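You operate a simulated robot arm through the tools that you are given. There is no shell and no other tool.

Carry out the task below with a simulated robot arm. There is one attempt and no reset: what you move stays moved.

TASK
Lift the gear out, rub the old grease patch off the housing and take it out of the vice.
Fine: gear to the free socket of the stand, felt pad back, housing to the white tray. Set down upright: brass gear. What is to be rubbed or washed off counts as gone when no trace of it is left.
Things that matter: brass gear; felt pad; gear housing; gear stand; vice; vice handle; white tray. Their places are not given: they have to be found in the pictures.

It is judged by the outcome, as a careful person would: the job done as asked, and still so three seconds after it is handed in. It fails if anything else is knocked over, pushed out of place, dropped, spilled or broken.

THE ROBOT
A 6-joint arm with a three-finger gripper, fixed in place. Base frame: the origin is on the floor under the middle of its stand, x ahead of it, y to its left, z up; the work surface is at about z = 0.87. Units: m, rad, N and s.
It reaches about 1.213 m from its shoulder. Its first joint turns from -2.897 to 2.897 rad. Payload 4.89 kg.
Tool frame: the origin (TCP) lies between the finger pads and is the grasp point; the fingertips stand 0.03 m ahead of it; z points along the fingers, y is the line along which they close. The gripper opens to 0.164 m; its body begins 0.125 m behind the TCP.
Orientation is that of the tool frame in the base frame, as a unit quaternion [w, x, y, z]. With the fingers straight down and closing along the base's y, the tool's x points along the base's -x, its y along +y and its z along -z.

THE INTERFACE
- The arm moves only by the tool arm_command. Its argument "moves" is one flat list of numbers, 7 for each row, row after row: the turn, a rotation vector about the base's x, y, z in units of 5 degrees (1.0 is 5 degrees), then the shift along the base's x, y, z in units of 30 mm (1.0 is 30 mm), then the closure in counts, from 0 (fully open) to 255 (shut). In form: [ax, ay, az, tx, ty, tz, hand, ax, ay, az, tx, ty, tz, hand, ...]. A call has 1 to 20 rows; each row shifts and turns the commanded pose from where the row before left it. A call with a number of a shift or a turn outside -1 to 1 is refused whole. A row lasts 0.2 s, in which the tool goes at most 0.05 m and 0.15 rad; a call with a longer step from one row to the next is refused whole, and so is a gripper value outside its range. A pose out of reach is approached as far as the arm can. The call stops where the force on the tool passes 50 N (or 10 N more than at its start, if that is more) or the arm is blocked; 0.2 s more then pass. Each finger travels about 0.108 m/s and halts on what it meets, pressing with about 21 N; the grip force reading is that of the motor and also rises with nothing between the fingers. The clock runs only during rows and for 0.2 s after the last one: add rows that do not move to give the fingers time. It gives the time, the measured TCP pose, the force on the tool (base axes), the opening and the grip force at its end, in the units of the frame above (readings bear some noise), with the torque about the TCP (base axes, N m) and any sound that the robot's microphone picked up, and new pictures: "views" is both (left out), scene, wrist or none.
- Cameras (640 x 400 px; columns grow to the right, rows downward): "scene" is fixed at [0.3997, -0.6494, 1.4953]; the picture's right is [0.78, -0.63, 0.00], its down [-0.35, -0.44, -0.82] and it looks along [0.51, 0.64, -0.57] (base axes); focal length 358 px, centre (320, 200). "wrist" rides on the gripper at [0.076, -0.002, -0.152] in the tool frame; the picture's right is [0.02, 1.00, 0.00], its down [-0.88, 0.02, -0.47] and it looks along [-0.47, 0.01, 0.88] (tool axes); focal length 247 px, centre (320, 200).
- move_column(by): moves the trunk up (or, below 0, down) by that many m; the arm rides with it, the base frame stays. It gives what a move gives, with no picture.
- point_at(camera, pixels): for up to 12 pixels [column, row] of the newest picture of that camera ("zoom" is the newest enlarged one), the place [x, y, z] in the base frame of the surface seen there, good to about 0.002 m. It takes no simulated time.
- zoom(camera, box): a new picture of the part [left, top, right, bottom] of that camera's present view, enlarged. It takes no simulated time.
- sign_off(): hands the job in; it is judged then, once.

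Unless the task says otherwise, let go and move clear before handing in.

The tools are called after "Call:" as a command line: name --argument value ..., lists and objects as JSON in quotes. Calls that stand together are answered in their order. arm_command: Moves the arm, as the interface text tells. Its arguments: {"type":"object","properties":{"moves":{"type":"array","items":{"type":"number"}},"views":{"type":"string","enum":["both","scene","wrist","none"]}},"required":["moves"]} The other tools are called the same way: move_column (by) moves the trunk up or down; point_at (camera, pixels) gives the place of the surface under pixels of a picture; zoom (camera, box) takes an enlarged picture of a part of a camera's view; sign_off () hands the job in.

At the start:

```text
time: 0.0
tcp_pos: [0.6251, 0.0939, 1.2352]
tcp_rot: [0.0, 0.001, 1.0, 0.0]
contact_force: [-0.1, 0.2, -0.2]
torque: [0.01, -0.04, 0.02]
opening: 0.1639
grasp_force: 0.0
trunk travel left (down, up): [-0.175, 0.215]
```

scene: 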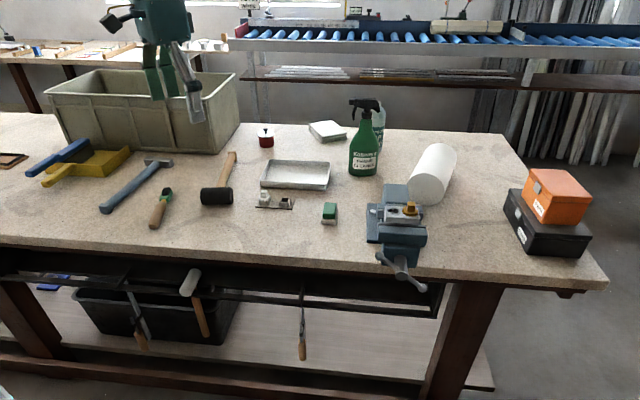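
wrist: 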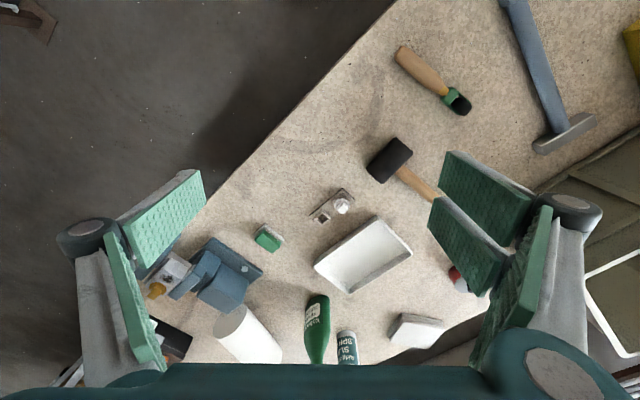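

The scene picture shows the vice around (400, 225) holding a housing with a brass gear at (410, 208), a green felt pad at (329, 213), a small stand at (275, 200) and the tray at (295, 175). I'll zoom in on each of them before moving.

Call:
zoom --camera "scene" --box '[350, 170, 450, 300]'

Call:
zoom --camera "scene" --box '[245, 150, 355, 235]'

Call:
zoom --camera "wrist" --box '[120, 170, 320, 370]'

```text
3.08 times, centred on (400, 235) of scene
```

zoom: 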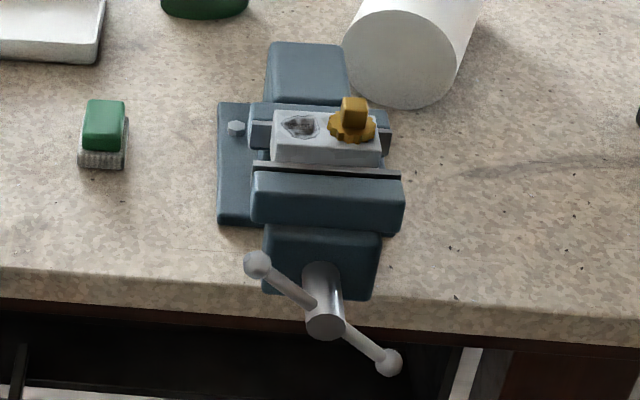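

```text
4.71 times, centred on (300, 192) of scene
```

zoom: 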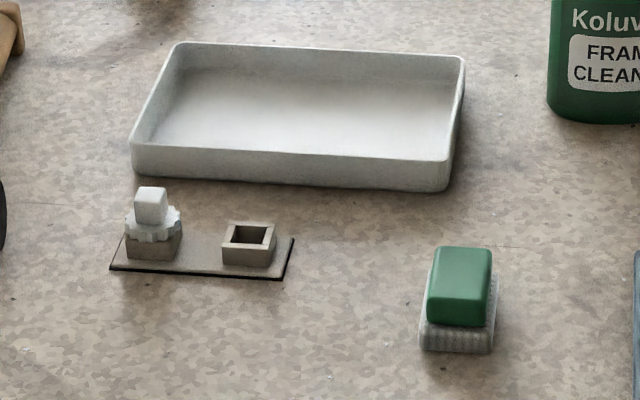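

```text
2.00 times, centred on (220, 270) of wrist
```

zoom: 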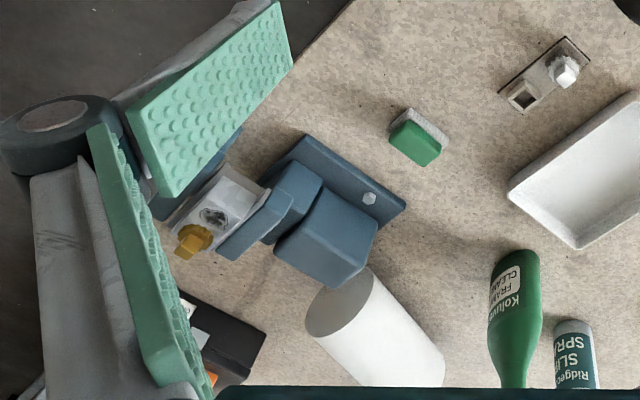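

The zooms show the gear has a square knob on top and a grease patch beside it on the housing's top. The stand has one free square socket. Next I'll zoom tightly on the vice and measure points there.

Call:
zoom --camera "scene" --box '[360, 180, 440, 230]'

```text
8.00 times, centred on (400, 205) of scene
```

zoom: 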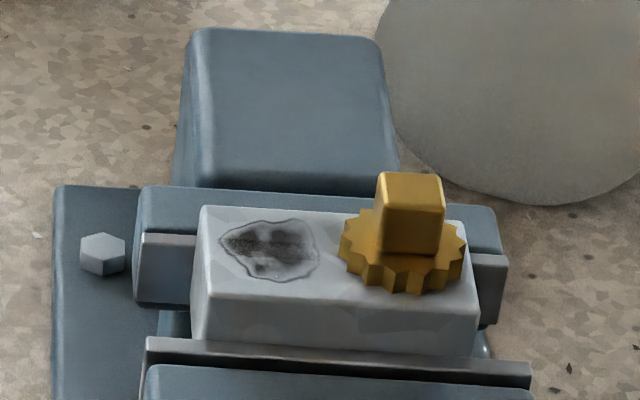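

Call:
point_at --camera "zoom" --pixels '[[205, 210], [195, 300], [478, 318], [463, 225], [222, 240], [318, 255], [275, 222], [270, 280], [410, 185], [382, 176], [440, 182], [410, 245]]'

Call:
point_at --camera "scene" --pixels '[[400, 190], [375, 225], [400, 235], [400, 265], [383, 256], [422, 288], [329, 206], [329, 220], [400, 228], [420, 228], [405, 245], [386, 205]]'

```text
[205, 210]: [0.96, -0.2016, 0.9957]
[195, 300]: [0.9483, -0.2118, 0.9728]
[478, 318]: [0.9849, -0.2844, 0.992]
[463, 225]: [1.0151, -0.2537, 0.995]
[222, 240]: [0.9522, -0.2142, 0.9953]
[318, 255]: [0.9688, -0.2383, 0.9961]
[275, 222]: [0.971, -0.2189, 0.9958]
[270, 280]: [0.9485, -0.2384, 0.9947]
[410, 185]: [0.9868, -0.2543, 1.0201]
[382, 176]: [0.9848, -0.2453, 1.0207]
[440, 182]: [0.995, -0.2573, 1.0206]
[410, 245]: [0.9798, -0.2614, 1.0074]
```

```text
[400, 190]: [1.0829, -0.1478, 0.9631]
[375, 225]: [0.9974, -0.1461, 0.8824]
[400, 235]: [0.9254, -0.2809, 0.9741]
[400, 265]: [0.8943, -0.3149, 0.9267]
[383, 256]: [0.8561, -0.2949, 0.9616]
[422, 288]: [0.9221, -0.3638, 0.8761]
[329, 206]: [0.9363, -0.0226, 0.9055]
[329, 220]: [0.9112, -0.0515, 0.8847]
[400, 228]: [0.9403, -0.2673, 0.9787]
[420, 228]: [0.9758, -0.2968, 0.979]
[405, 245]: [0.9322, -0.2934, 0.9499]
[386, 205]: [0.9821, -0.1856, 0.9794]
```

The housing top is at z≈0.9955 and the knob top at z≈1.02. Next I'll measure the stand, the felt pad and the tray.

Call:
zoom --camera "scene" --box '[250, 182, 300, 214]'

Call:
point_at --camera "zoom" --pixels '[[384, 180], [535, 185], [550, 235], [365, 230], [455, 205], [460, 300], [110, 270], [545, 310], [180, 120], [180, 60], [120, 230], [590, 200]]'

```text
12.50 times, centred on (275, 198) of scene
```

zoom: 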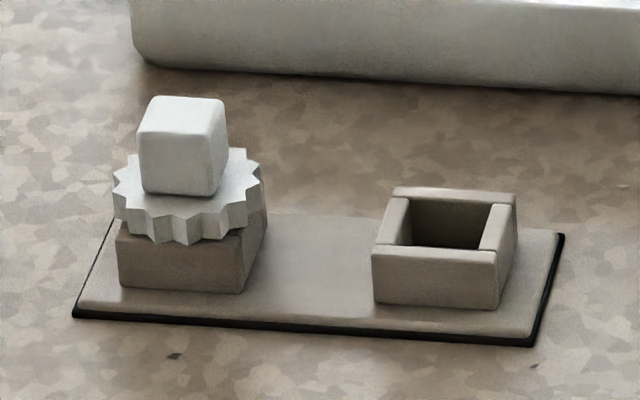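

```text
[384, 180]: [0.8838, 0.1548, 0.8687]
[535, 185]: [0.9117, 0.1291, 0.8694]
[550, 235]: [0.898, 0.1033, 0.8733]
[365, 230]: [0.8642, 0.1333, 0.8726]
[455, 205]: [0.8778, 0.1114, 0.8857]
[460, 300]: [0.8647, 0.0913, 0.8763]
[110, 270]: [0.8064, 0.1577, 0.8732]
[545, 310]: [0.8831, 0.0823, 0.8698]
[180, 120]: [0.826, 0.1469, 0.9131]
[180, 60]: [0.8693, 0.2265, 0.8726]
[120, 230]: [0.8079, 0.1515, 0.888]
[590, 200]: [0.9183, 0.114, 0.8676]
```

I'm reading the rim corners of the free socket and the parked white gear from this zoom, which will give me the stand's angle.

Call:
point_at --camera "zoom" --pixels '[[398, 192], [510, 197], [494, 258], [377, 250], [440, 235], [445, 192], [435, 256], [390, 222], [500, 228], [150, 102], [220, 104], [210, 140]]'

Call:
zoom --camera "scene" --box '[310, 195, 350, 230]'

```text
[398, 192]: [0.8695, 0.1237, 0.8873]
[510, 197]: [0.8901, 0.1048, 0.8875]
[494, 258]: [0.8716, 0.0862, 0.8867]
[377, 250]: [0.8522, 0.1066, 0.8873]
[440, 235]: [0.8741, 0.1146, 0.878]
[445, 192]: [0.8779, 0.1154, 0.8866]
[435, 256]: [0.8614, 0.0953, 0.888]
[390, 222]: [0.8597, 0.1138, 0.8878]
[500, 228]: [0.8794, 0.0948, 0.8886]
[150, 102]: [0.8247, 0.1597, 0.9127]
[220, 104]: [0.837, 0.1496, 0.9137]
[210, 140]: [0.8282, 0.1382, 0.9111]
```

```text
11.43 times, centred on (330, 212) of scene
```

zoom: 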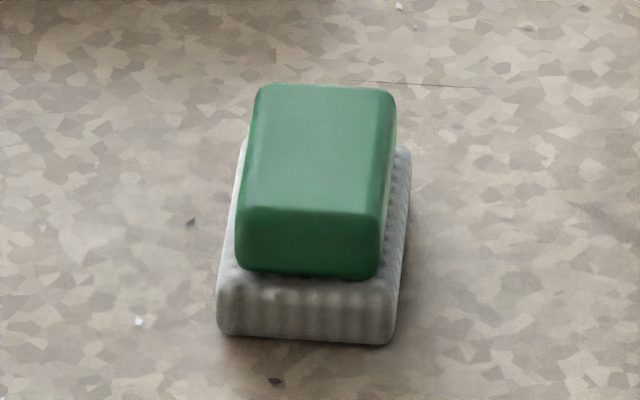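

The free socket's centre is near (0.871, 0.105) with its rim at z≈0.888 and its sides at about ±45°. Now I'll measure the felt pad and the tray.

Call:
point_at --camera "zoom" --pixels '[[262, 92], [388, 97], [378, 210], [245, 205], [315, 150], [310, 240], [225, 285], [385, 300], [305, 310], [402, 160], [240, 265], [375, 270]]'

Call:
point_at --camera "scene" --pixels '[[275, 160], [330, 162], [324, 190], [260, 186], [295, 172], [270, 180], [320, 182], [295, 188], [320, 250], [250, 200], [440, 160], [410, 200]]'

Call:
zoom --camera "scene" --box '[365, 220, 445, 300]'

```text
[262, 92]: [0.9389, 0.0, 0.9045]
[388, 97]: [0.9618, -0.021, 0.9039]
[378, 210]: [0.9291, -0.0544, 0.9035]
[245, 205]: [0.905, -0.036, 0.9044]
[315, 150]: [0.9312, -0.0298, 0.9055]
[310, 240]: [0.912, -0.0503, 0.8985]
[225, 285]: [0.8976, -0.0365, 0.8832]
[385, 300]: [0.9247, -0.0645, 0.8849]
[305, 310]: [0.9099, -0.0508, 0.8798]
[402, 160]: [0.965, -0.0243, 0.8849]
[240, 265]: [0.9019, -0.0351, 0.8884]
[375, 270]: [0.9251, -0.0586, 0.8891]
```

```text
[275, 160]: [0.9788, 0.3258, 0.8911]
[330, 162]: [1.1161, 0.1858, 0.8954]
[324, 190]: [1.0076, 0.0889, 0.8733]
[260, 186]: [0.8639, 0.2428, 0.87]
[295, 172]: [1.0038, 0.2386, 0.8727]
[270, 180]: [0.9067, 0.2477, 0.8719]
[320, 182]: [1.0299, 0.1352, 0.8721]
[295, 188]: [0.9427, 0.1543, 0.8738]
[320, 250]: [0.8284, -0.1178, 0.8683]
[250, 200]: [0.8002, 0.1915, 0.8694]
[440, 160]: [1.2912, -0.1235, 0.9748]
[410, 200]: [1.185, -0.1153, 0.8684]
```

```text
5.00 times, centred on (405, 260) of scene
```

zoom: 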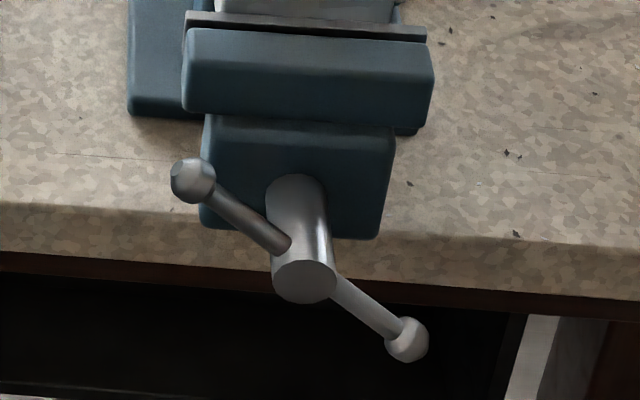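

The felt pad's green handle is about 31 mm wide and is centred near (0.934, -0.028). I need to understand the finger geometry before gripping anything small, so I'm zooming on the fingers in the wrist view.

Call:
zoom --camera "wrist" --box '[40, 140, 320, 400]'

Call:
zoom --camera "wrist" --box '[380, 140, 640, 400]'

Call:
zoom --camera "scene" --box '[90, 0, 250, 130]'

```text
1.54 times, centred on (180, 270) of wrist
```

zoom: 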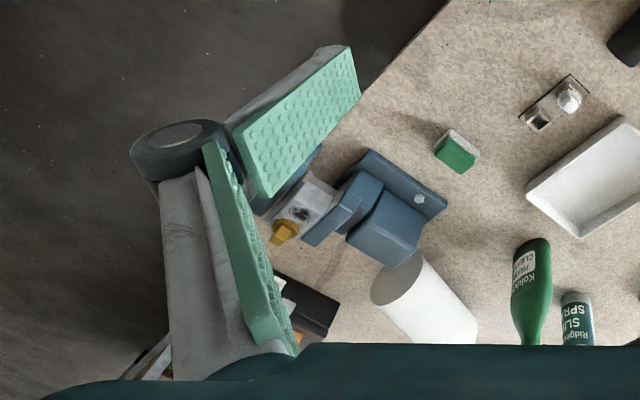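

```text
1.54 times, centred on (510, 270) of wrist
```

zoom: 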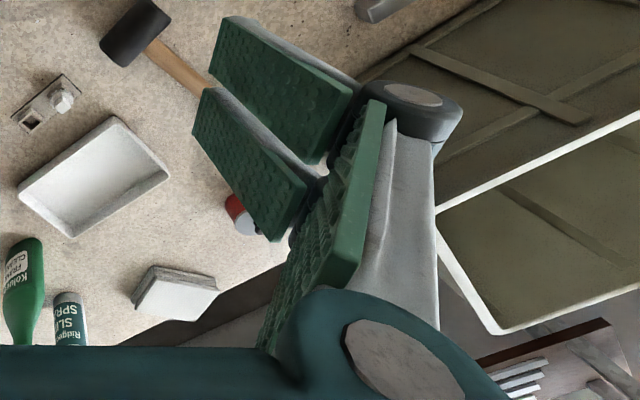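

```text
3.08 times, centred on (170, 65) of scene
```

zoom: 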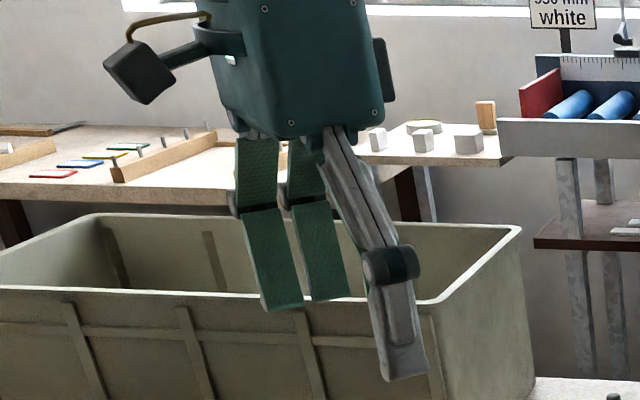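

The gripper has one finger on its -y side and two side by side on its +y side. I'll move above the vice with the tool turned -45° about z and the hand partly closed, for a close look with the wrist camera.

Call:
arm_command --moves '[0, 0, -1, 0.98, -0.97, 0, 100, 0, 0, -1, 0.98, -0.97, 0, 150, 0, 0, -1, 0.98, -0.97, 0, 170, 0, 0, -1, 0.98, -0.97, 0, 170, 0, 0, -1, 0.98, -0.97, 0, 170, 0, 0, -1, 0.98, -0.97, 0, 170, 0, 0, -1, 0.98, -0.97, 0, 170, 0, 0, -1, 0.98, -0.97, 0, 170, 0, 0, -1, 0.98, -0.97, 0, 170, 0, 0, 0, 0.98, -0.97, 0, 170, 0, 0, 0, 0.98, -0.97, 0, 170, 0, 0, 0, 0.98, -0.97, 0, 170, 0, 0, 0, 0, 0, 0, 170, 0, 0, 0, 0, 0, 0, 170]' --views "both"

```text
time: 3.0
tcp_pos: [0.9793, -0.2549, 1.2337]
tcp_rot: [0.0, 0.383, 0.924, 0.0]
contact_force: [0.7, -0.8, -0.6]
torque: [0.04, 0.08, 0.01]
opening: 0.0545
grasp_force: 0.1
trunk travel left (down, up): [-0.175, 0.215]
```

scene: 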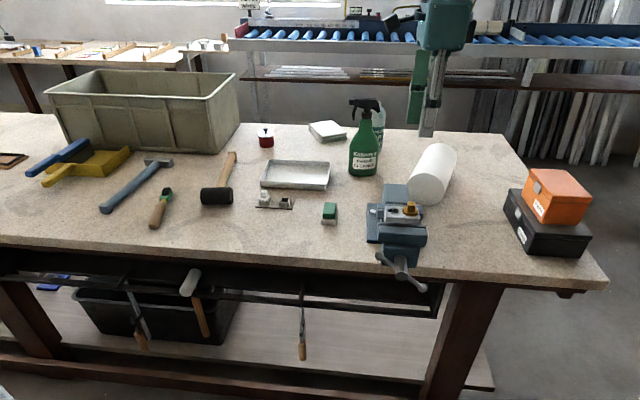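
wrist: 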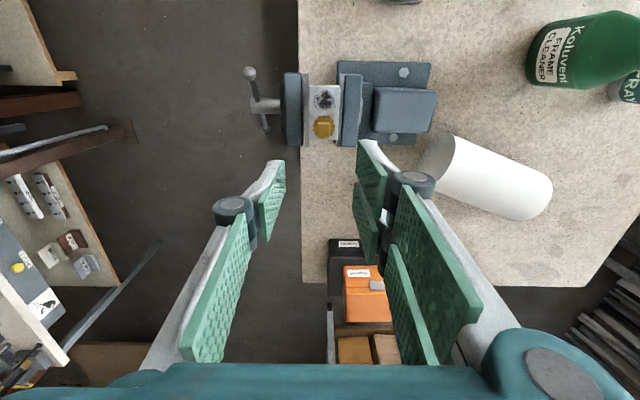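

The wrist view now shows the vice from above, with the gear at (324, 126), the patch at (323, 98) and the screw handle at (258, 100). I'll zoom in and measure the housing's outline.

Call:
zoom --camera "wrist" --box '[240, 50, 400, 150]'

Call:
point_at --camera "zoom" --pixels '[[270, 140], [400, 138], [402, 375], [262, 375], [336, 200], [336, 300], [310, 275], [365, 275], [365, 330], [310, 330], [285, 200], [385, 200]]'

```text
4.00 times, centred on (320, 100) of wrist
```

zoom: 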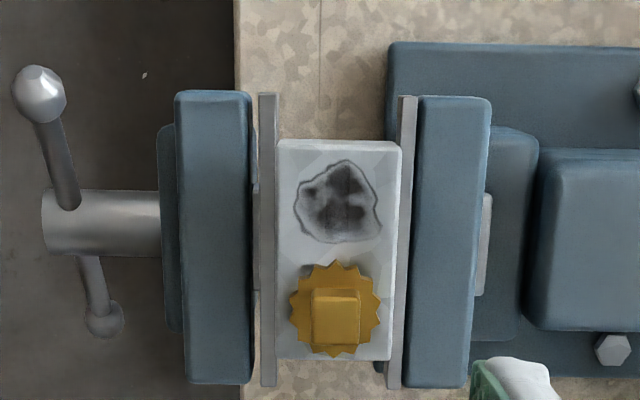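

```text
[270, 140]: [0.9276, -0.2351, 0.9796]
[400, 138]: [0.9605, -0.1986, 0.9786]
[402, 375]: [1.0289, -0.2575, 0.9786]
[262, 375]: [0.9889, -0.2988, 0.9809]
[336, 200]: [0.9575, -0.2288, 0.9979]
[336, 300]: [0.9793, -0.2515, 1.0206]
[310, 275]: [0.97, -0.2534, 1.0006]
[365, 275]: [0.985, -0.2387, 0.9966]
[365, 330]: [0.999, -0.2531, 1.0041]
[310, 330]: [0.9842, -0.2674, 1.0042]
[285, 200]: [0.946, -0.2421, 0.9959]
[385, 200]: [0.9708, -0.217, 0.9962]
```

The housing's top is a rectangle between the jaw plates. I'm sampling its corners, the knob's top corners and the patch's extents, and zooming closer.

Call:
point_at --camera "zoom" --pixels '[[283, 146], [396, 148], [386, 355], [283, 350], [316, 296], [356, 296], [356, 338], [318, 338], [345, 162], [300, 215], [378, 215], [350, 240]]'

Call:
zoom --camera "wrist" --box '[295, 75, 355, 145]'

```text
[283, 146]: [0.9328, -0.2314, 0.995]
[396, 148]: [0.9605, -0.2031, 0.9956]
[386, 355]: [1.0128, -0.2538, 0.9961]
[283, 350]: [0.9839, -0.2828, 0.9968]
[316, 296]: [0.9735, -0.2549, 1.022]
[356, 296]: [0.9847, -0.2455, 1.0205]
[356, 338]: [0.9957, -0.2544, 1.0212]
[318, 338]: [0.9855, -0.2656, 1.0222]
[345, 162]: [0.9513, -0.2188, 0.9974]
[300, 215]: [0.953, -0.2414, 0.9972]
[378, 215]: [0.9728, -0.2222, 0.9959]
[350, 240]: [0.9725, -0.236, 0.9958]
```

```text
5.71 times, centred on (325, 110) of wrist
```

zoom: 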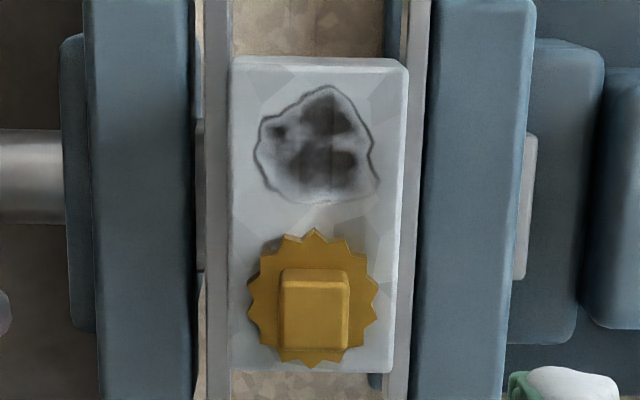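

The knob's top centre is about (0.985, -0.255) and it is about 15–16 mm wide. The two side-by-side fingers may have a gap of similar size, so I'll measure the pads directly.

Call:
zoom --camera "wrist" --box '[200, 120, 500, 380]'

Call:
point_at --camera "wrist" --pixels '[[361, 155], [384, 178], [356, 192], [378, 225], [372, 147], [383, 205], [367, 210], [262, 200], [284, 165], [280, 200], [263, 225], [276, 182]]'

```text
1.54 times, centred on (350, 250) of wrist
```

zoom: 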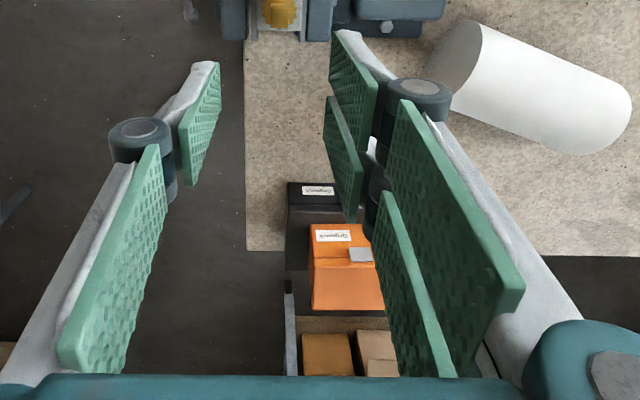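

```text
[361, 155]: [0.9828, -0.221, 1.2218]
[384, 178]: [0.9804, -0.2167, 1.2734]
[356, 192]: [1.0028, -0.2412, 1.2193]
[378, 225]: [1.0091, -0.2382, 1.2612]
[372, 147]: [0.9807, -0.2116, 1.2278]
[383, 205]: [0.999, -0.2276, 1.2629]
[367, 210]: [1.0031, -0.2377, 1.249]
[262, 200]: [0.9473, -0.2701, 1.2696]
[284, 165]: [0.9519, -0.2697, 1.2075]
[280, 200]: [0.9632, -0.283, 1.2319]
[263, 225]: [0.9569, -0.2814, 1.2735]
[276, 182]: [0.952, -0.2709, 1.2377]
```

I'll sample the exact pad tip edges of the two fingers and of the thumb.

Call:
point_at --camera "wrist" --pixels '[[359, 147], [360, 171], [355, 187], [355, 210], [372, 160], [374, 195], [364, 200], [366, 230], [283, 163], [282, 185], [272, 190], [272, 210]]'

```text
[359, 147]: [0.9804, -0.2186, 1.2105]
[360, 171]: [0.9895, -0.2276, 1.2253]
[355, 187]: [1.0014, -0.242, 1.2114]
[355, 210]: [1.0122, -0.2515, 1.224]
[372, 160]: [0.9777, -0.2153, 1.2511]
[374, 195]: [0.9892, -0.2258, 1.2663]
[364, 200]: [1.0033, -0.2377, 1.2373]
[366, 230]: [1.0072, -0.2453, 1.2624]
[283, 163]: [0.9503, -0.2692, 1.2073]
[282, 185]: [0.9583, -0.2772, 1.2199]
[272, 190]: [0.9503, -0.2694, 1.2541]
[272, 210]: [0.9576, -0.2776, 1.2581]
```

The two fingers span tool x of about 0.011 to 0.029 and -0.005 to -0.023, so the gap is about 16 mm, and a flat-on grip of the 16 mm knob could slip into it. I'll turn another -45° so the knob's corner seats in the gap as a V-grip, then descend partway and look.

Call:
arm_command --moves '[0, 0, -1, 0, 0, -0.4, 162, 0, 0, -1, 0, 0, -0.4, 162, 0, 0, -1, 0, 0, -0.4, 162, 0, 0, -1, 0, 0, -0.4, 162, 0, 0, -1, 0, 0, -0.4, 162, 0, 0, -1, 0, 0, -0.4, 162, 0, 0, -1, 0, 0, -0.4, 162, 0, 0, -1, 0, 0, -0.4, 162, 0, 0, -1, 0.05, -0.05, -0.4, 162, 0, 0, 0, 0, 0, -0.2, 162, 0, 0, 0, 0, 0, 0, 162]' --views "both"

```text
time: 5.4
tcp_pos: [0.9809, -0.2556, 1.1201]
tcp_rot: [0.001, 0.707, 0.707, 0.0]
contact_force: [0.3, 0.2, 0.7]
torque: [-0.01, 0.01, 0.0]
opening: 0.0597
grasp_force: 0.0
trunk travel left (down, up): [-0.175, 0.215]
```

scene: 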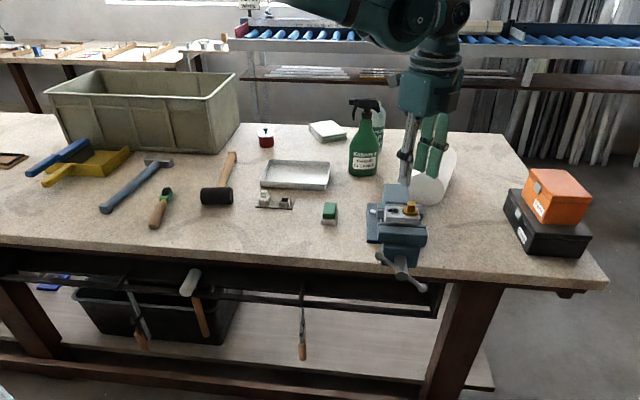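
wrist: 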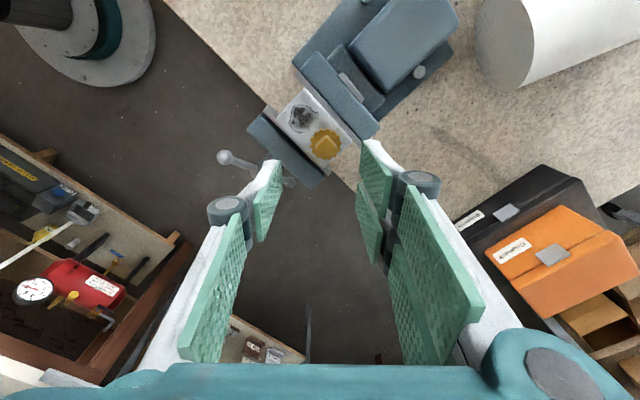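

The view is now diagonal to the housing, with the knob at (327, 143). I'll zoom to get the knob and pad tips in the same picture.

Call:
zoom --camera "wrist" --box '[280, 85, 370, 170]'

Call:
point_at --camera "wrist" --pixels '[[366, 142], [364, 170], [360, 188], [358, 215], [282, 165], [279, 190], [258, 205], [260, 240], [372, 160], [372, 195], [366, 205], [366, 245]]'

```text
4.71 times, centred on (325, 128) of wrist
```

zoom: 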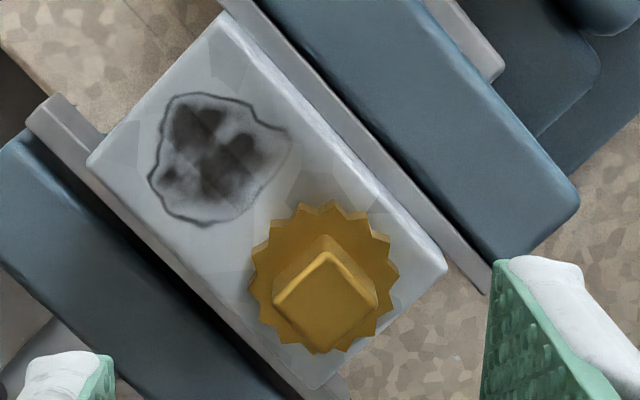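

```text
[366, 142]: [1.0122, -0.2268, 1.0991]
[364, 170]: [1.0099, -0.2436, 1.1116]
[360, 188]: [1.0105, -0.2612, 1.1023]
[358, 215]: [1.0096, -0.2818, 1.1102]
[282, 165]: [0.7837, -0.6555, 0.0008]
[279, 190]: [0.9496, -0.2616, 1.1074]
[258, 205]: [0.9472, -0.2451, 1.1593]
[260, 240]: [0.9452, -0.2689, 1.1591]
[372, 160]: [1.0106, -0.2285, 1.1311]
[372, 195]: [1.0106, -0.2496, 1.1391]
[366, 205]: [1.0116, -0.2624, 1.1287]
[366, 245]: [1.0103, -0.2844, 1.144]
```

Pads and knob are both measurable here. I'll zoom on the finger pads to pin down their inner edges and the gap's centre.

Call:
zoom --camera "wrist" --box '[340, 130, 440, 280]'

```text
2.67 times, centred on (390, 205) of wrist
```

zoom: 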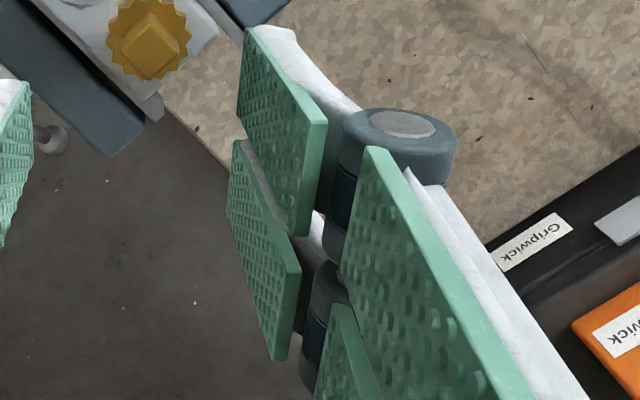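

Call:
point_at --camera "zoom" --pixels '[[247, 32], [240, 112], [270, 165], [298, 230], [310, 122], [244, 148], [229, 205], [232, 222], [280, 350], [295, 270], [238, 150], [318, 130]]'

Call:
zoom --camera "wrist" --box '[200, 130, 300, 280]'

```text
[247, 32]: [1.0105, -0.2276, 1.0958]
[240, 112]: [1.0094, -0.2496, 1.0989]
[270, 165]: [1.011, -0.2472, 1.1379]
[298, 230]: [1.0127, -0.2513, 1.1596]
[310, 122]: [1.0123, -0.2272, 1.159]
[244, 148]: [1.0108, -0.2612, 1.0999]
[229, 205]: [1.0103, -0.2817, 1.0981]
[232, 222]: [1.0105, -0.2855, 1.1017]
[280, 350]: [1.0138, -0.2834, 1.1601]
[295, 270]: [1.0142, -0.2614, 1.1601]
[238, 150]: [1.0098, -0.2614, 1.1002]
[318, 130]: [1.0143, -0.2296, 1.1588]
```

```text
2.67 times, centred on (250, 205) of wrist
```

zoom: 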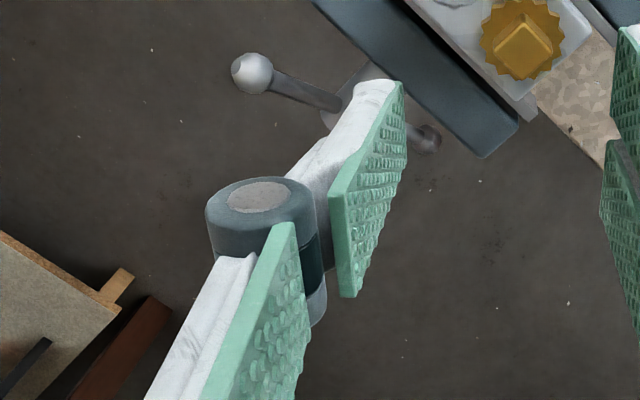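

The two fingers' pads span +0.005 to +0.028 and -0.0055 to -0.030, so the real gap is only about 10 mm. A flat grip on the 16 mm knob will therefore hold, so I'll rotate back +45° and centre above the knob at about z=1.075 with a 50 mm opening.

Call:
arm_command --moves '[0, 0, 1, 0.02, 0, -0.1, 177, 0, 0, 1, 0.02, 0, -0.1, 177, 0, 0, 1, 0.02, 0, -0.1, 177, 0, 0, 1, 0.02, 0, -0.2, 177, 0, 0, 1, 0.02, 0, -0.2, 177, 0, 0, 1, 0.02, 0, -0.2, 177, 0, 0, 1, 0.02, 0, -0.2, 177, 0, 0, 1, 0, 0, -0.2, 177, 0, 0, 1, 0, 0, -0.2, 177, 0, 0, 0, 0, 0, 0, 177]' --views "both"

Call:
zoom --camera "wrist" --box '[270, 110, 380, 220]'

```text
time: 7.6
tcp_pos: [0.9822, -0.256, 1.0755]
tcp_rot: [0.0, 0.382, 0.924, 0.0]
contact_force: [0.1, 0.3, 0.2]
torque: [-0.01, -0.01, 0.05]
opening: 0.05
grasp_force: 0.0
trunk travel left (down, up): [-0.175, 0.215]
```

scene: 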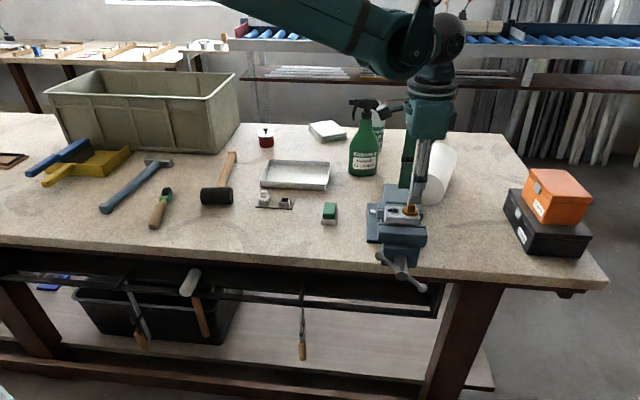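
wrist: 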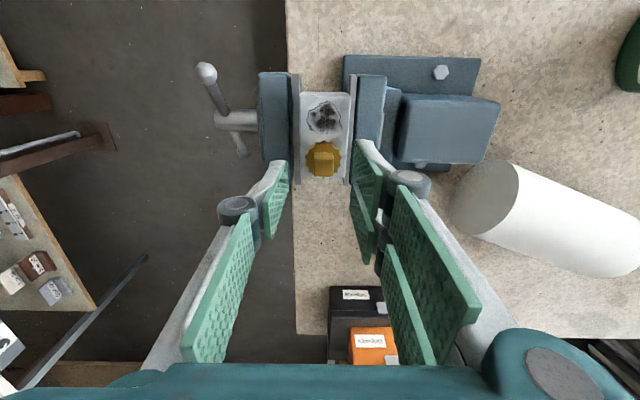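

```text
3.64 times, centred on (325, 165) of wrist
```

zoom: 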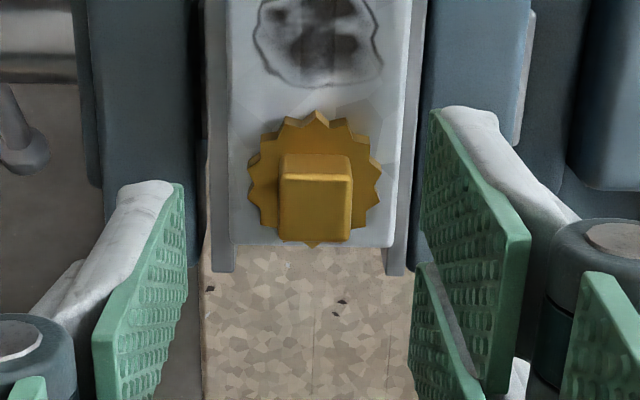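

Call:
point_at --camera "zoom" --pixels '[[288, 160], [346, 160], [347, 180], [285, 180], [316, 170], [285, 232], [347, 232], [262, 155], [370, 158], [315, 125], [255, 195], [375, 195]]'

```text
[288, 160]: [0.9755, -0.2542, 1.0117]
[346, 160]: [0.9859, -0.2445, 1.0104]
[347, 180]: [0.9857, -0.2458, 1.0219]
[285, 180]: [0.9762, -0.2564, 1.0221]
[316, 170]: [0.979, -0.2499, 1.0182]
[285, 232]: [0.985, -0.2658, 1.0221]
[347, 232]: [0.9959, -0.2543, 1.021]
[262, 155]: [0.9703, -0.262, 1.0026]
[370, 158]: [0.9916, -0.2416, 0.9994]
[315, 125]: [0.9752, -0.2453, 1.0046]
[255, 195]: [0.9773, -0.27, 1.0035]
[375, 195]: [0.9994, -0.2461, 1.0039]
```

The knob's centre is (0.9857, -0.2556), about 3.5 mm ahead of the TCP in x. I'll shift over and descend to z≈1.037, which leaves the tips just above the teeth at 1.004.

Call:
arm_command --moves '[0, 0, 0, 0.12, 0.01, -0.4, 177, 0, 0, 0, 0, 0, -0.4, 177, 0, 0, 0, 0, 0, -0.3, 177, 0, 0, 0, 0, 0, -0.18, 177, 0, 0, 0, 0, 0, 0, 177]' --views "both"

Call:
zoom --camera "wrist" --box '[260, 120, 400, 260]'

Call:
zoom --camera "scene" --box '[370, 160, 450, 230]'

```text
time: 8.8
tcp_pos: [0.9877, -0.2553, 1.0374]
tcp_rot: [0.0, 0.383, 0.924, 0.0]
contact_force: [-1.1, 0.0, 0.1]
torque: [0.0, 0.0, 0.01]
opening: 0.0503
grasp_force: 0.0
trunk travel left (down, up): [-0.175, 0.215]
```

scene: 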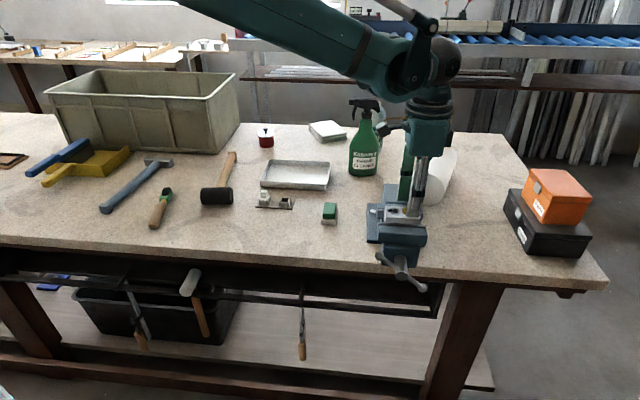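
wrist: 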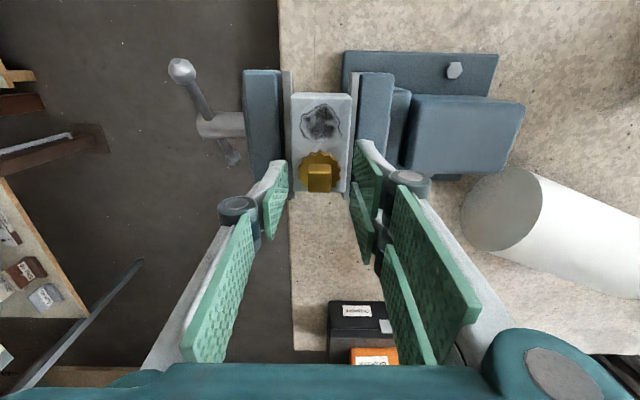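

```text
2.86 times, centred on (330, 190) of wrist
```

zoom: 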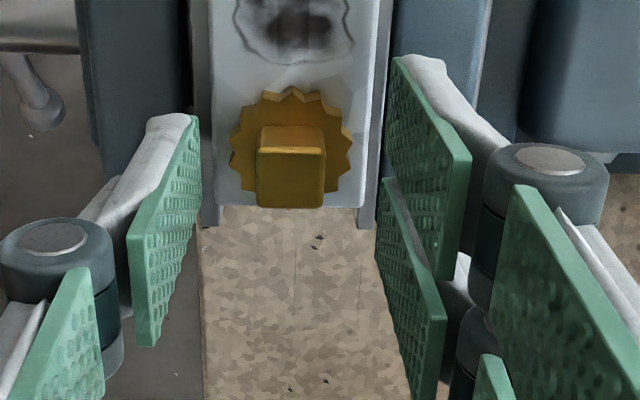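

```text
5.71 times, centred on (410, 195) of scene
```

zoom: 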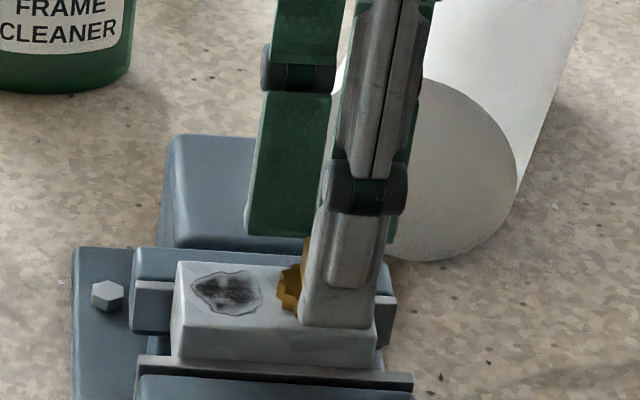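

The tips are about 3 mm above the teeth. I'm checking the sideways centring of the knob against the gap between the two fingers before closing.

Call:
zoom --camera "wrist" --box '[270, 130, 390, 260]'

Call:
point_at --camera "zoom" --pixels '[[222, 160], [283, 160], [225, 205], [282, 205], [254, 175], [365, 55], [358, 160], [410, 280], [360, 178], [352, 250], [395, 398], [400, 300]]'

```text
3.08 times, centred on (330, 195) of wrist
```

zoom: 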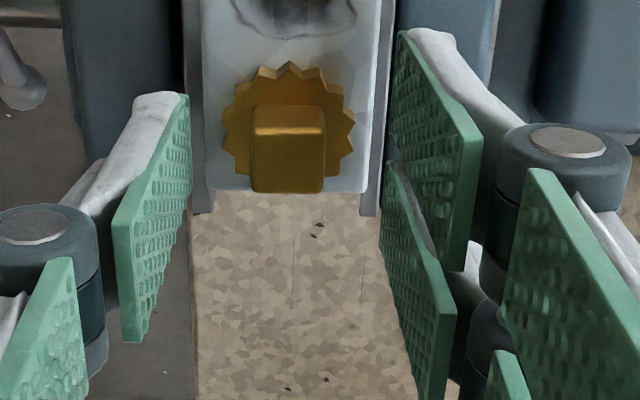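

```text
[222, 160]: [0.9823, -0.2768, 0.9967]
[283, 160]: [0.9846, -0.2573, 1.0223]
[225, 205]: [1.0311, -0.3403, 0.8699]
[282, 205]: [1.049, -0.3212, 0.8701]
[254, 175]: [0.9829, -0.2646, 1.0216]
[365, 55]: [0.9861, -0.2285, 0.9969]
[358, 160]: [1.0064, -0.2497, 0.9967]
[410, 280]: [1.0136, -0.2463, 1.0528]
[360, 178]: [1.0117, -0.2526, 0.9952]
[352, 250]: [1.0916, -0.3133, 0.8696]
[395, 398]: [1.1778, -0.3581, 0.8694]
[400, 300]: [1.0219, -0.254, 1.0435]
```

I'm re-sampling on the current zoom, taking the pad corners and the knob's top corners.

Call:
point_at --camera "zoom" --pixels '[[400, 42], [392, 140], [462, 145], [455, 262], [392, 172], [384, 238], [432, 305], [436, 388], [258, 138], [320, 138], [318, 188], [256, 188]]'

```text
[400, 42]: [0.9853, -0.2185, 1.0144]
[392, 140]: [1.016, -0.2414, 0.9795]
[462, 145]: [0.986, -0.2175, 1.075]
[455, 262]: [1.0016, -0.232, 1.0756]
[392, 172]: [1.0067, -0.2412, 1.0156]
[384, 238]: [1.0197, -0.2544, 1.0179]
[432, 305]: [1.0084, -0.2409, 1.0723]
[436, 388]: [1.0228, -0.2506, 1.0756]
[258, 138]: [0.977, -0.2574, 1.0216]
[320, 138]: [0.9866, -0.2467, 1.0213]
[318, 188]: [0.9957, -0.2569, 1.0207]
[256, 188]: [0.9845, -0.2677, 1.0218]
```

The knob overlaps both finger pads, with a 1.4 mm sideways bias. I'll nudge by that amount and close on the knob.

Call:
arm_command --moves '[0, 0, 0, 0.01, -0.055, 0, 177, 0, 0, 0, 0, 0, 0, 200, 0, 0, 0, 0, 0, 0, 222, 0, 0, 0, 0, 0, 0, 235, 0, 0, 0, 0, 0, 0, 255, 0, 0, 0, 0, 0, 0, 255, 0, 0, 0, 0, 0, 0, 255]' --views "both"

Call:
zoom --camera "wrist" --box '[270, 130, 390, 260]'

```text
time: 10.4
tcp_pos: [0.9869, -0.2569, 1.0366]
tcp_rot: [0.0, 0.383, 0.924, 0.0]
contact_force: [0.1, 0.1, 0.3]
torque: [0.0, 0.0, 0.02]
opening: 0.0174
grasp_force: 20.8
trunk travel left (down, up): [-0.175, 0.215]
```

scene: 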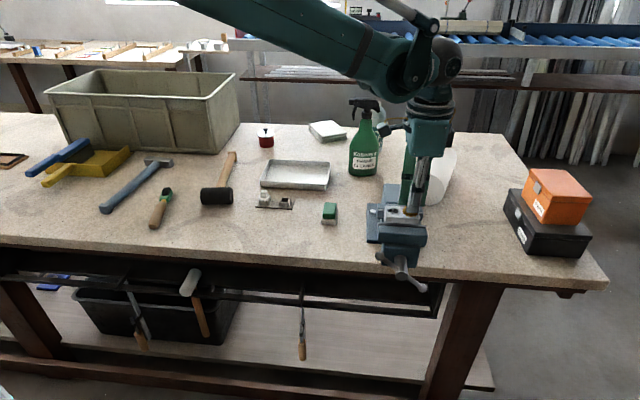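
wrist: 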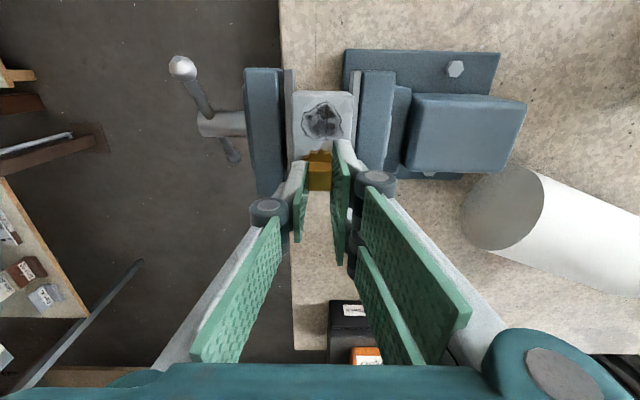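

```text
3.08 times, centred on (330, 195) of wrist
```

zoom: 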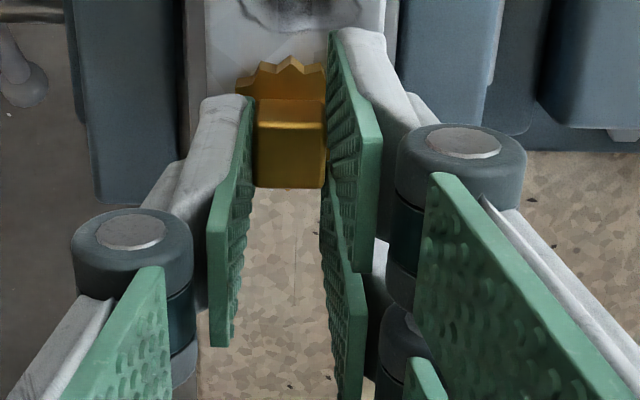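

The grip closed at 17.4 mm with 20.8 N, so the knob is held flat. I'm lifting straight up slowly.

Call:
arm_command --moves '[0, 0, 0, 0, 0, 0.2, 255, 0, 0, 0, 0, 0, 0.3, 255, 0, 0, 0, 0, 0, 0.5, 255, 0, 0, 0, 0, 0, 0.5, 255, 0, 0, 0, 0, 0, 0.5, 255, 0, 0, 0, 0, 0, 0.5, 255, 0, 0, 0, 0, 0, 0, 255]' --views "both"

Call:
zoom --camera "wrist" --box '[270, 90, 390, 220]'

Call:
zoom --camera "scene" --box '[360, 130, 450, 230]'

```text
time: 12.0
tcp_pos: [0.9874, -0.2571, 1.1127]
tcp_rot: [0.0, 0.382, 0.924, 0.0]
contact_force: [0.2, 0.2, 0.8]
torque: [-0.02, -0.04, -0.02]
opening: 0.0
grasp_force: 21.0
trunk travel left (down, up): [-0.175, 0.215]
```

scene: 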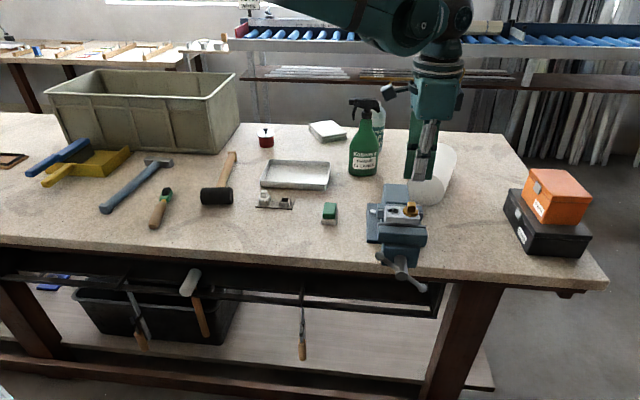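
wrist: 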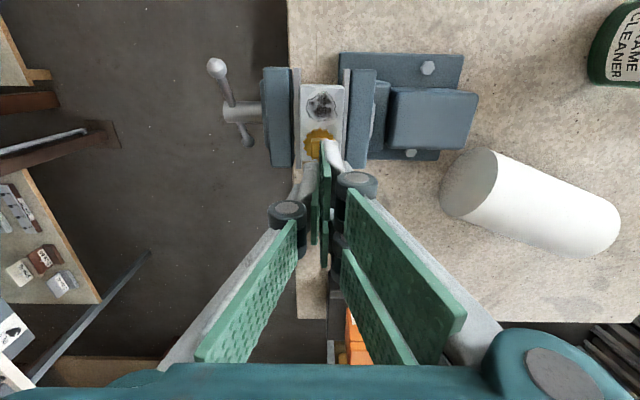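

```text
3.08 times, centred on (330, 155) of wrist
```

zoom: 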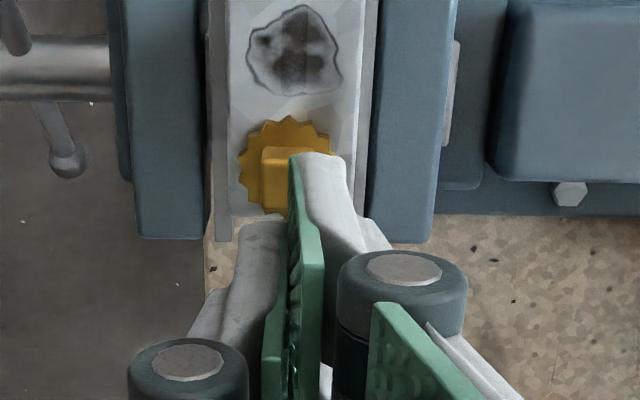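

```text
4.00 times, centred on (405, 180) of scene
```

zoom: 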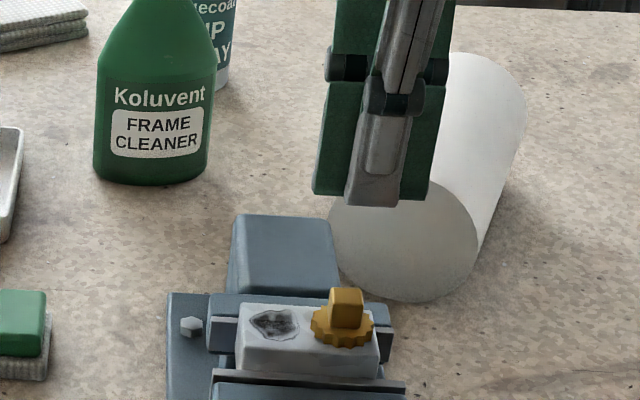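

The grip slipped off. The hand is now empty (opening 0.0), and the gear is still seated in the housing and looks undisturbed. I'll measure the finger-tip shape and the gear's heights so I can grip deeper.

Call:
zoom --camera "wrist" --box '[290, 100, 370, 180]'

Call:
point_at --camera "zoom" --pixels '[[318, 190], [340, 190], [296, 190], [330, 182], [300, 205], [325, 230], [250, 150], [235, 190], [290, 130], [325, 150], [265, 185], [270, 210]]'

```text
5.00 times, centred on (330, 140) of wrist
```

zoom: 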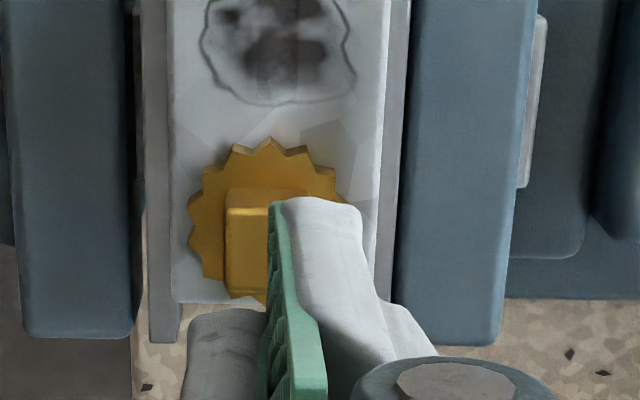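

```text
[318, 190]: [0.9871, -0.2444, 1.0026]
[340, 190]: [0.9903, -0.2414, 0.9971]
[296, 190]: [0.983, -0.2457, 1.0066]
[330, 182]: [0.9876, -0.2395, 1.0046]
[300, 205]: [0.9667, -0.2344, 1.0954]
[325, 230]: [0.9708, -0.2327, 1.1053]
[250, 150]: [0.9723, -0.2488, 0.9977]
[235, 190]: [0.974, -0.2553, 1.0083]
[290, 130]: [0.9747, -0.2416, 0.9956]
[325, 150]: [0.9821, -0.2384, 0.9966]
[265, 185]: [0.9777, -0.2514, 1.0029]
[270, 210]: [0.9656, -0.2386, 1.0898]
```

The lowest points of the fingers are the pad tips, about 0.023–0.025 m ahead of the TCP, so I only overlapped the knob by about 8 mm. I'll reopen, go about 6 mm deeper (TCP z≈1.031, pad tips ≈1.007, just above the teeth at 1.004) and close again.

Call:
arm_command --moves '[0, 0, 0, 0, 0, 0, 177, 0, 0, 0, 0, 0, 0, 177, 0, 0, 0, 0, 0, -0.8, 177, 0, 0, 0, 0, 0, -0.8, 177, 0, 0, 0, 0, 0, -0.7, 177, 0, 0, 0, 0, 0, -0.3, 177, 0, 0, 0, 0, 0, -0.1, 177, 0, 0, 0, 0, 0, 0, 177]' --views "both"

Call:
zoom --camera "wrist" --box '[270, 130, 390, 260]'

Call:
zoom --camera "scene" --box '[370, 160, 450, 230]'

```text
time: 13.8
tcp_pos: [0.9877, -0.2575, 1.031]
tcp_rot: [0.0, 0.383, 0.924, 0.0]
contact_force: [0.6, -0.9, 0.2]
torque: [-0.01, -0.06, -0.01]
opening: 0.0501
grasp_force: 0.1
trunk travel left (down, up): [-0.175, 0.215]
```

scene: 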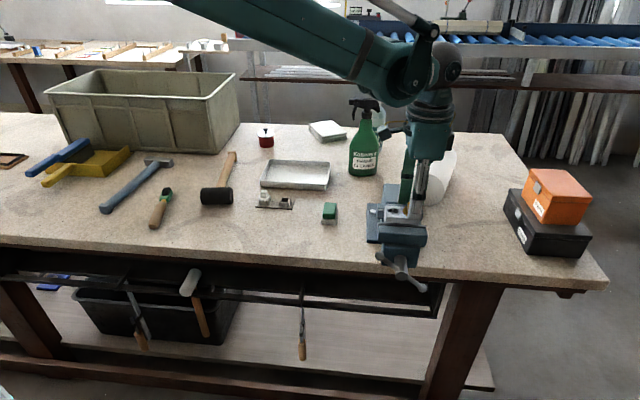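
wrist: 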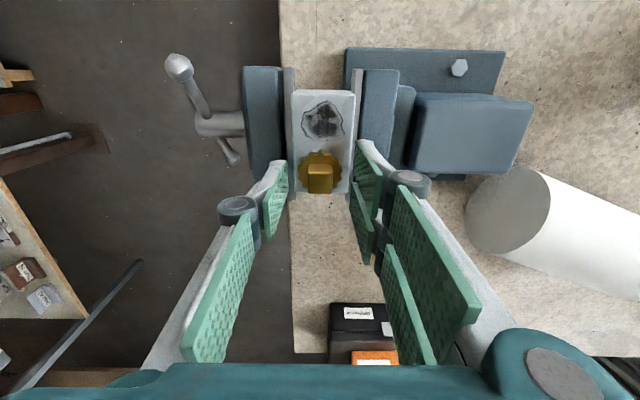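

```text
3.08 times, centred on (330, 195) of wrist
```

zoom: 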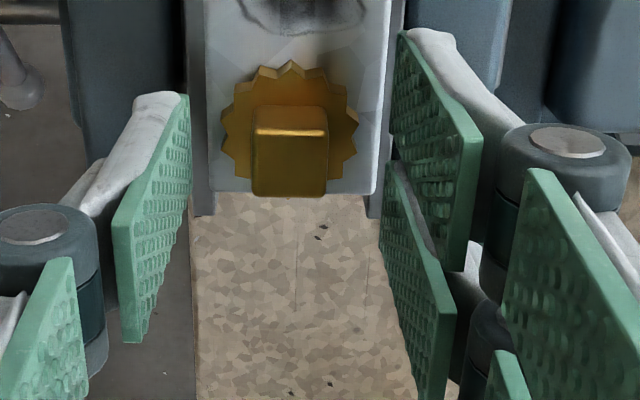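

```text
5.71 times, centred on (410, 195) of scene
```

zoom: 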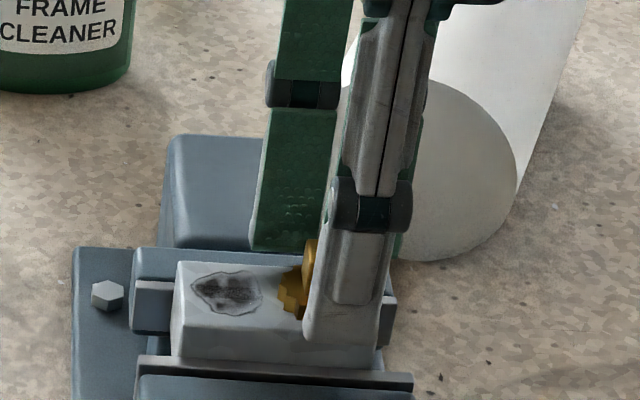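

The pad tips sit just above the teeth with no contact force. I'll close fully and lift only about 8 mm, reading the force to see whether the gear resists.

Call:
arm_command --moves '[0, 0, 0, 0, 0, 0, 205, 0, 0, 0, 0, 0, 0, 225, 0, 0, 0, 0, 0, 0, 255, 0, 0, 0, 0, 0, 0, 255, 0, 0, 0, 0, 0, 0, 255, 0, 0, 0, 0, 0, 0.05, 255, 0, 0, 0, 0, 0, 0.05, 255]' --views "wrist"

Call:
arm_command --moves '[0, 0, 0, 0, 0, 0.05, 255, 0, 0, 0, 0, 0, 0.05, 255]' --views "wrist"

Call:
zoom --camera "wrist" --box '[270, 110, 390, 240]'

```text
time: 15.4
tcp_pos: [0.9884, -0.2571, 1.035]
tcp_rot: [0.0, 0.383, 0.924, 0.0]
contact_force: [0.1, 0.1, 0.2]
torque: [0.0, 0.0, -0.01]
opening: 0.0344
grasp_force: 21.2
trunk travel left (down, up): [-0.175, 0.215]
```

wrist: 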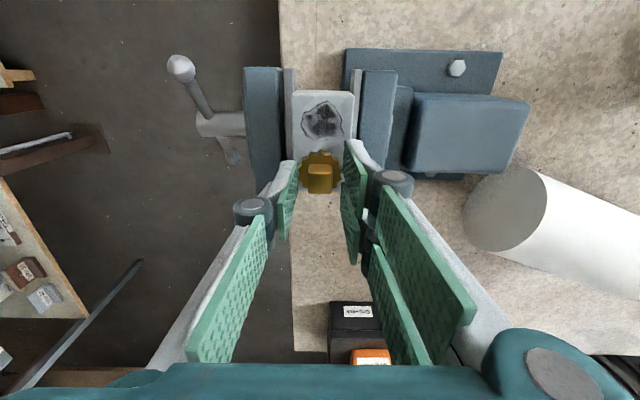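

```text
time: 16.0
tcp_pos: [0.9882, -0.2575, 1.0368]
tcp_rot: [0.0, 0.384, 0.923, 0.0]
contact_force: [0.7, 0.8, 0.3]
torque: [0.03, 0.01, -0.01]
opening: 0.0342
grasp_force: 21.1
trunk travel left (down, up): [-0.175, 0.215]
```

wrist: 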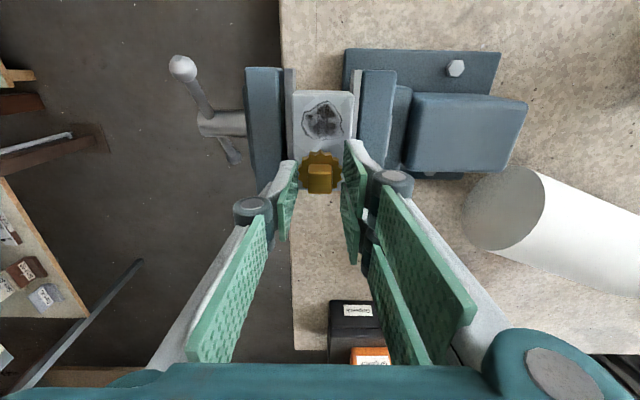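

```text
3.08 times, centred on (330, 175) of wrist
```

zoom: 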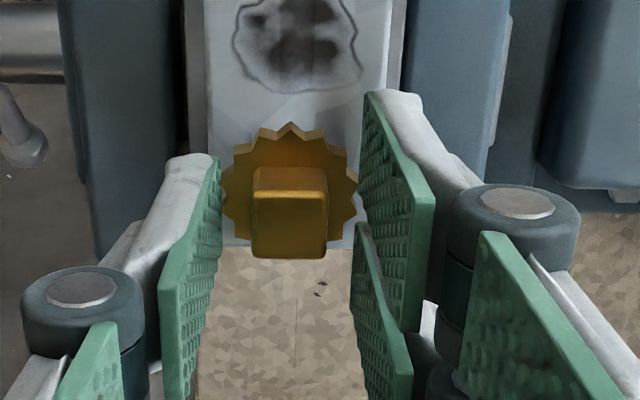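

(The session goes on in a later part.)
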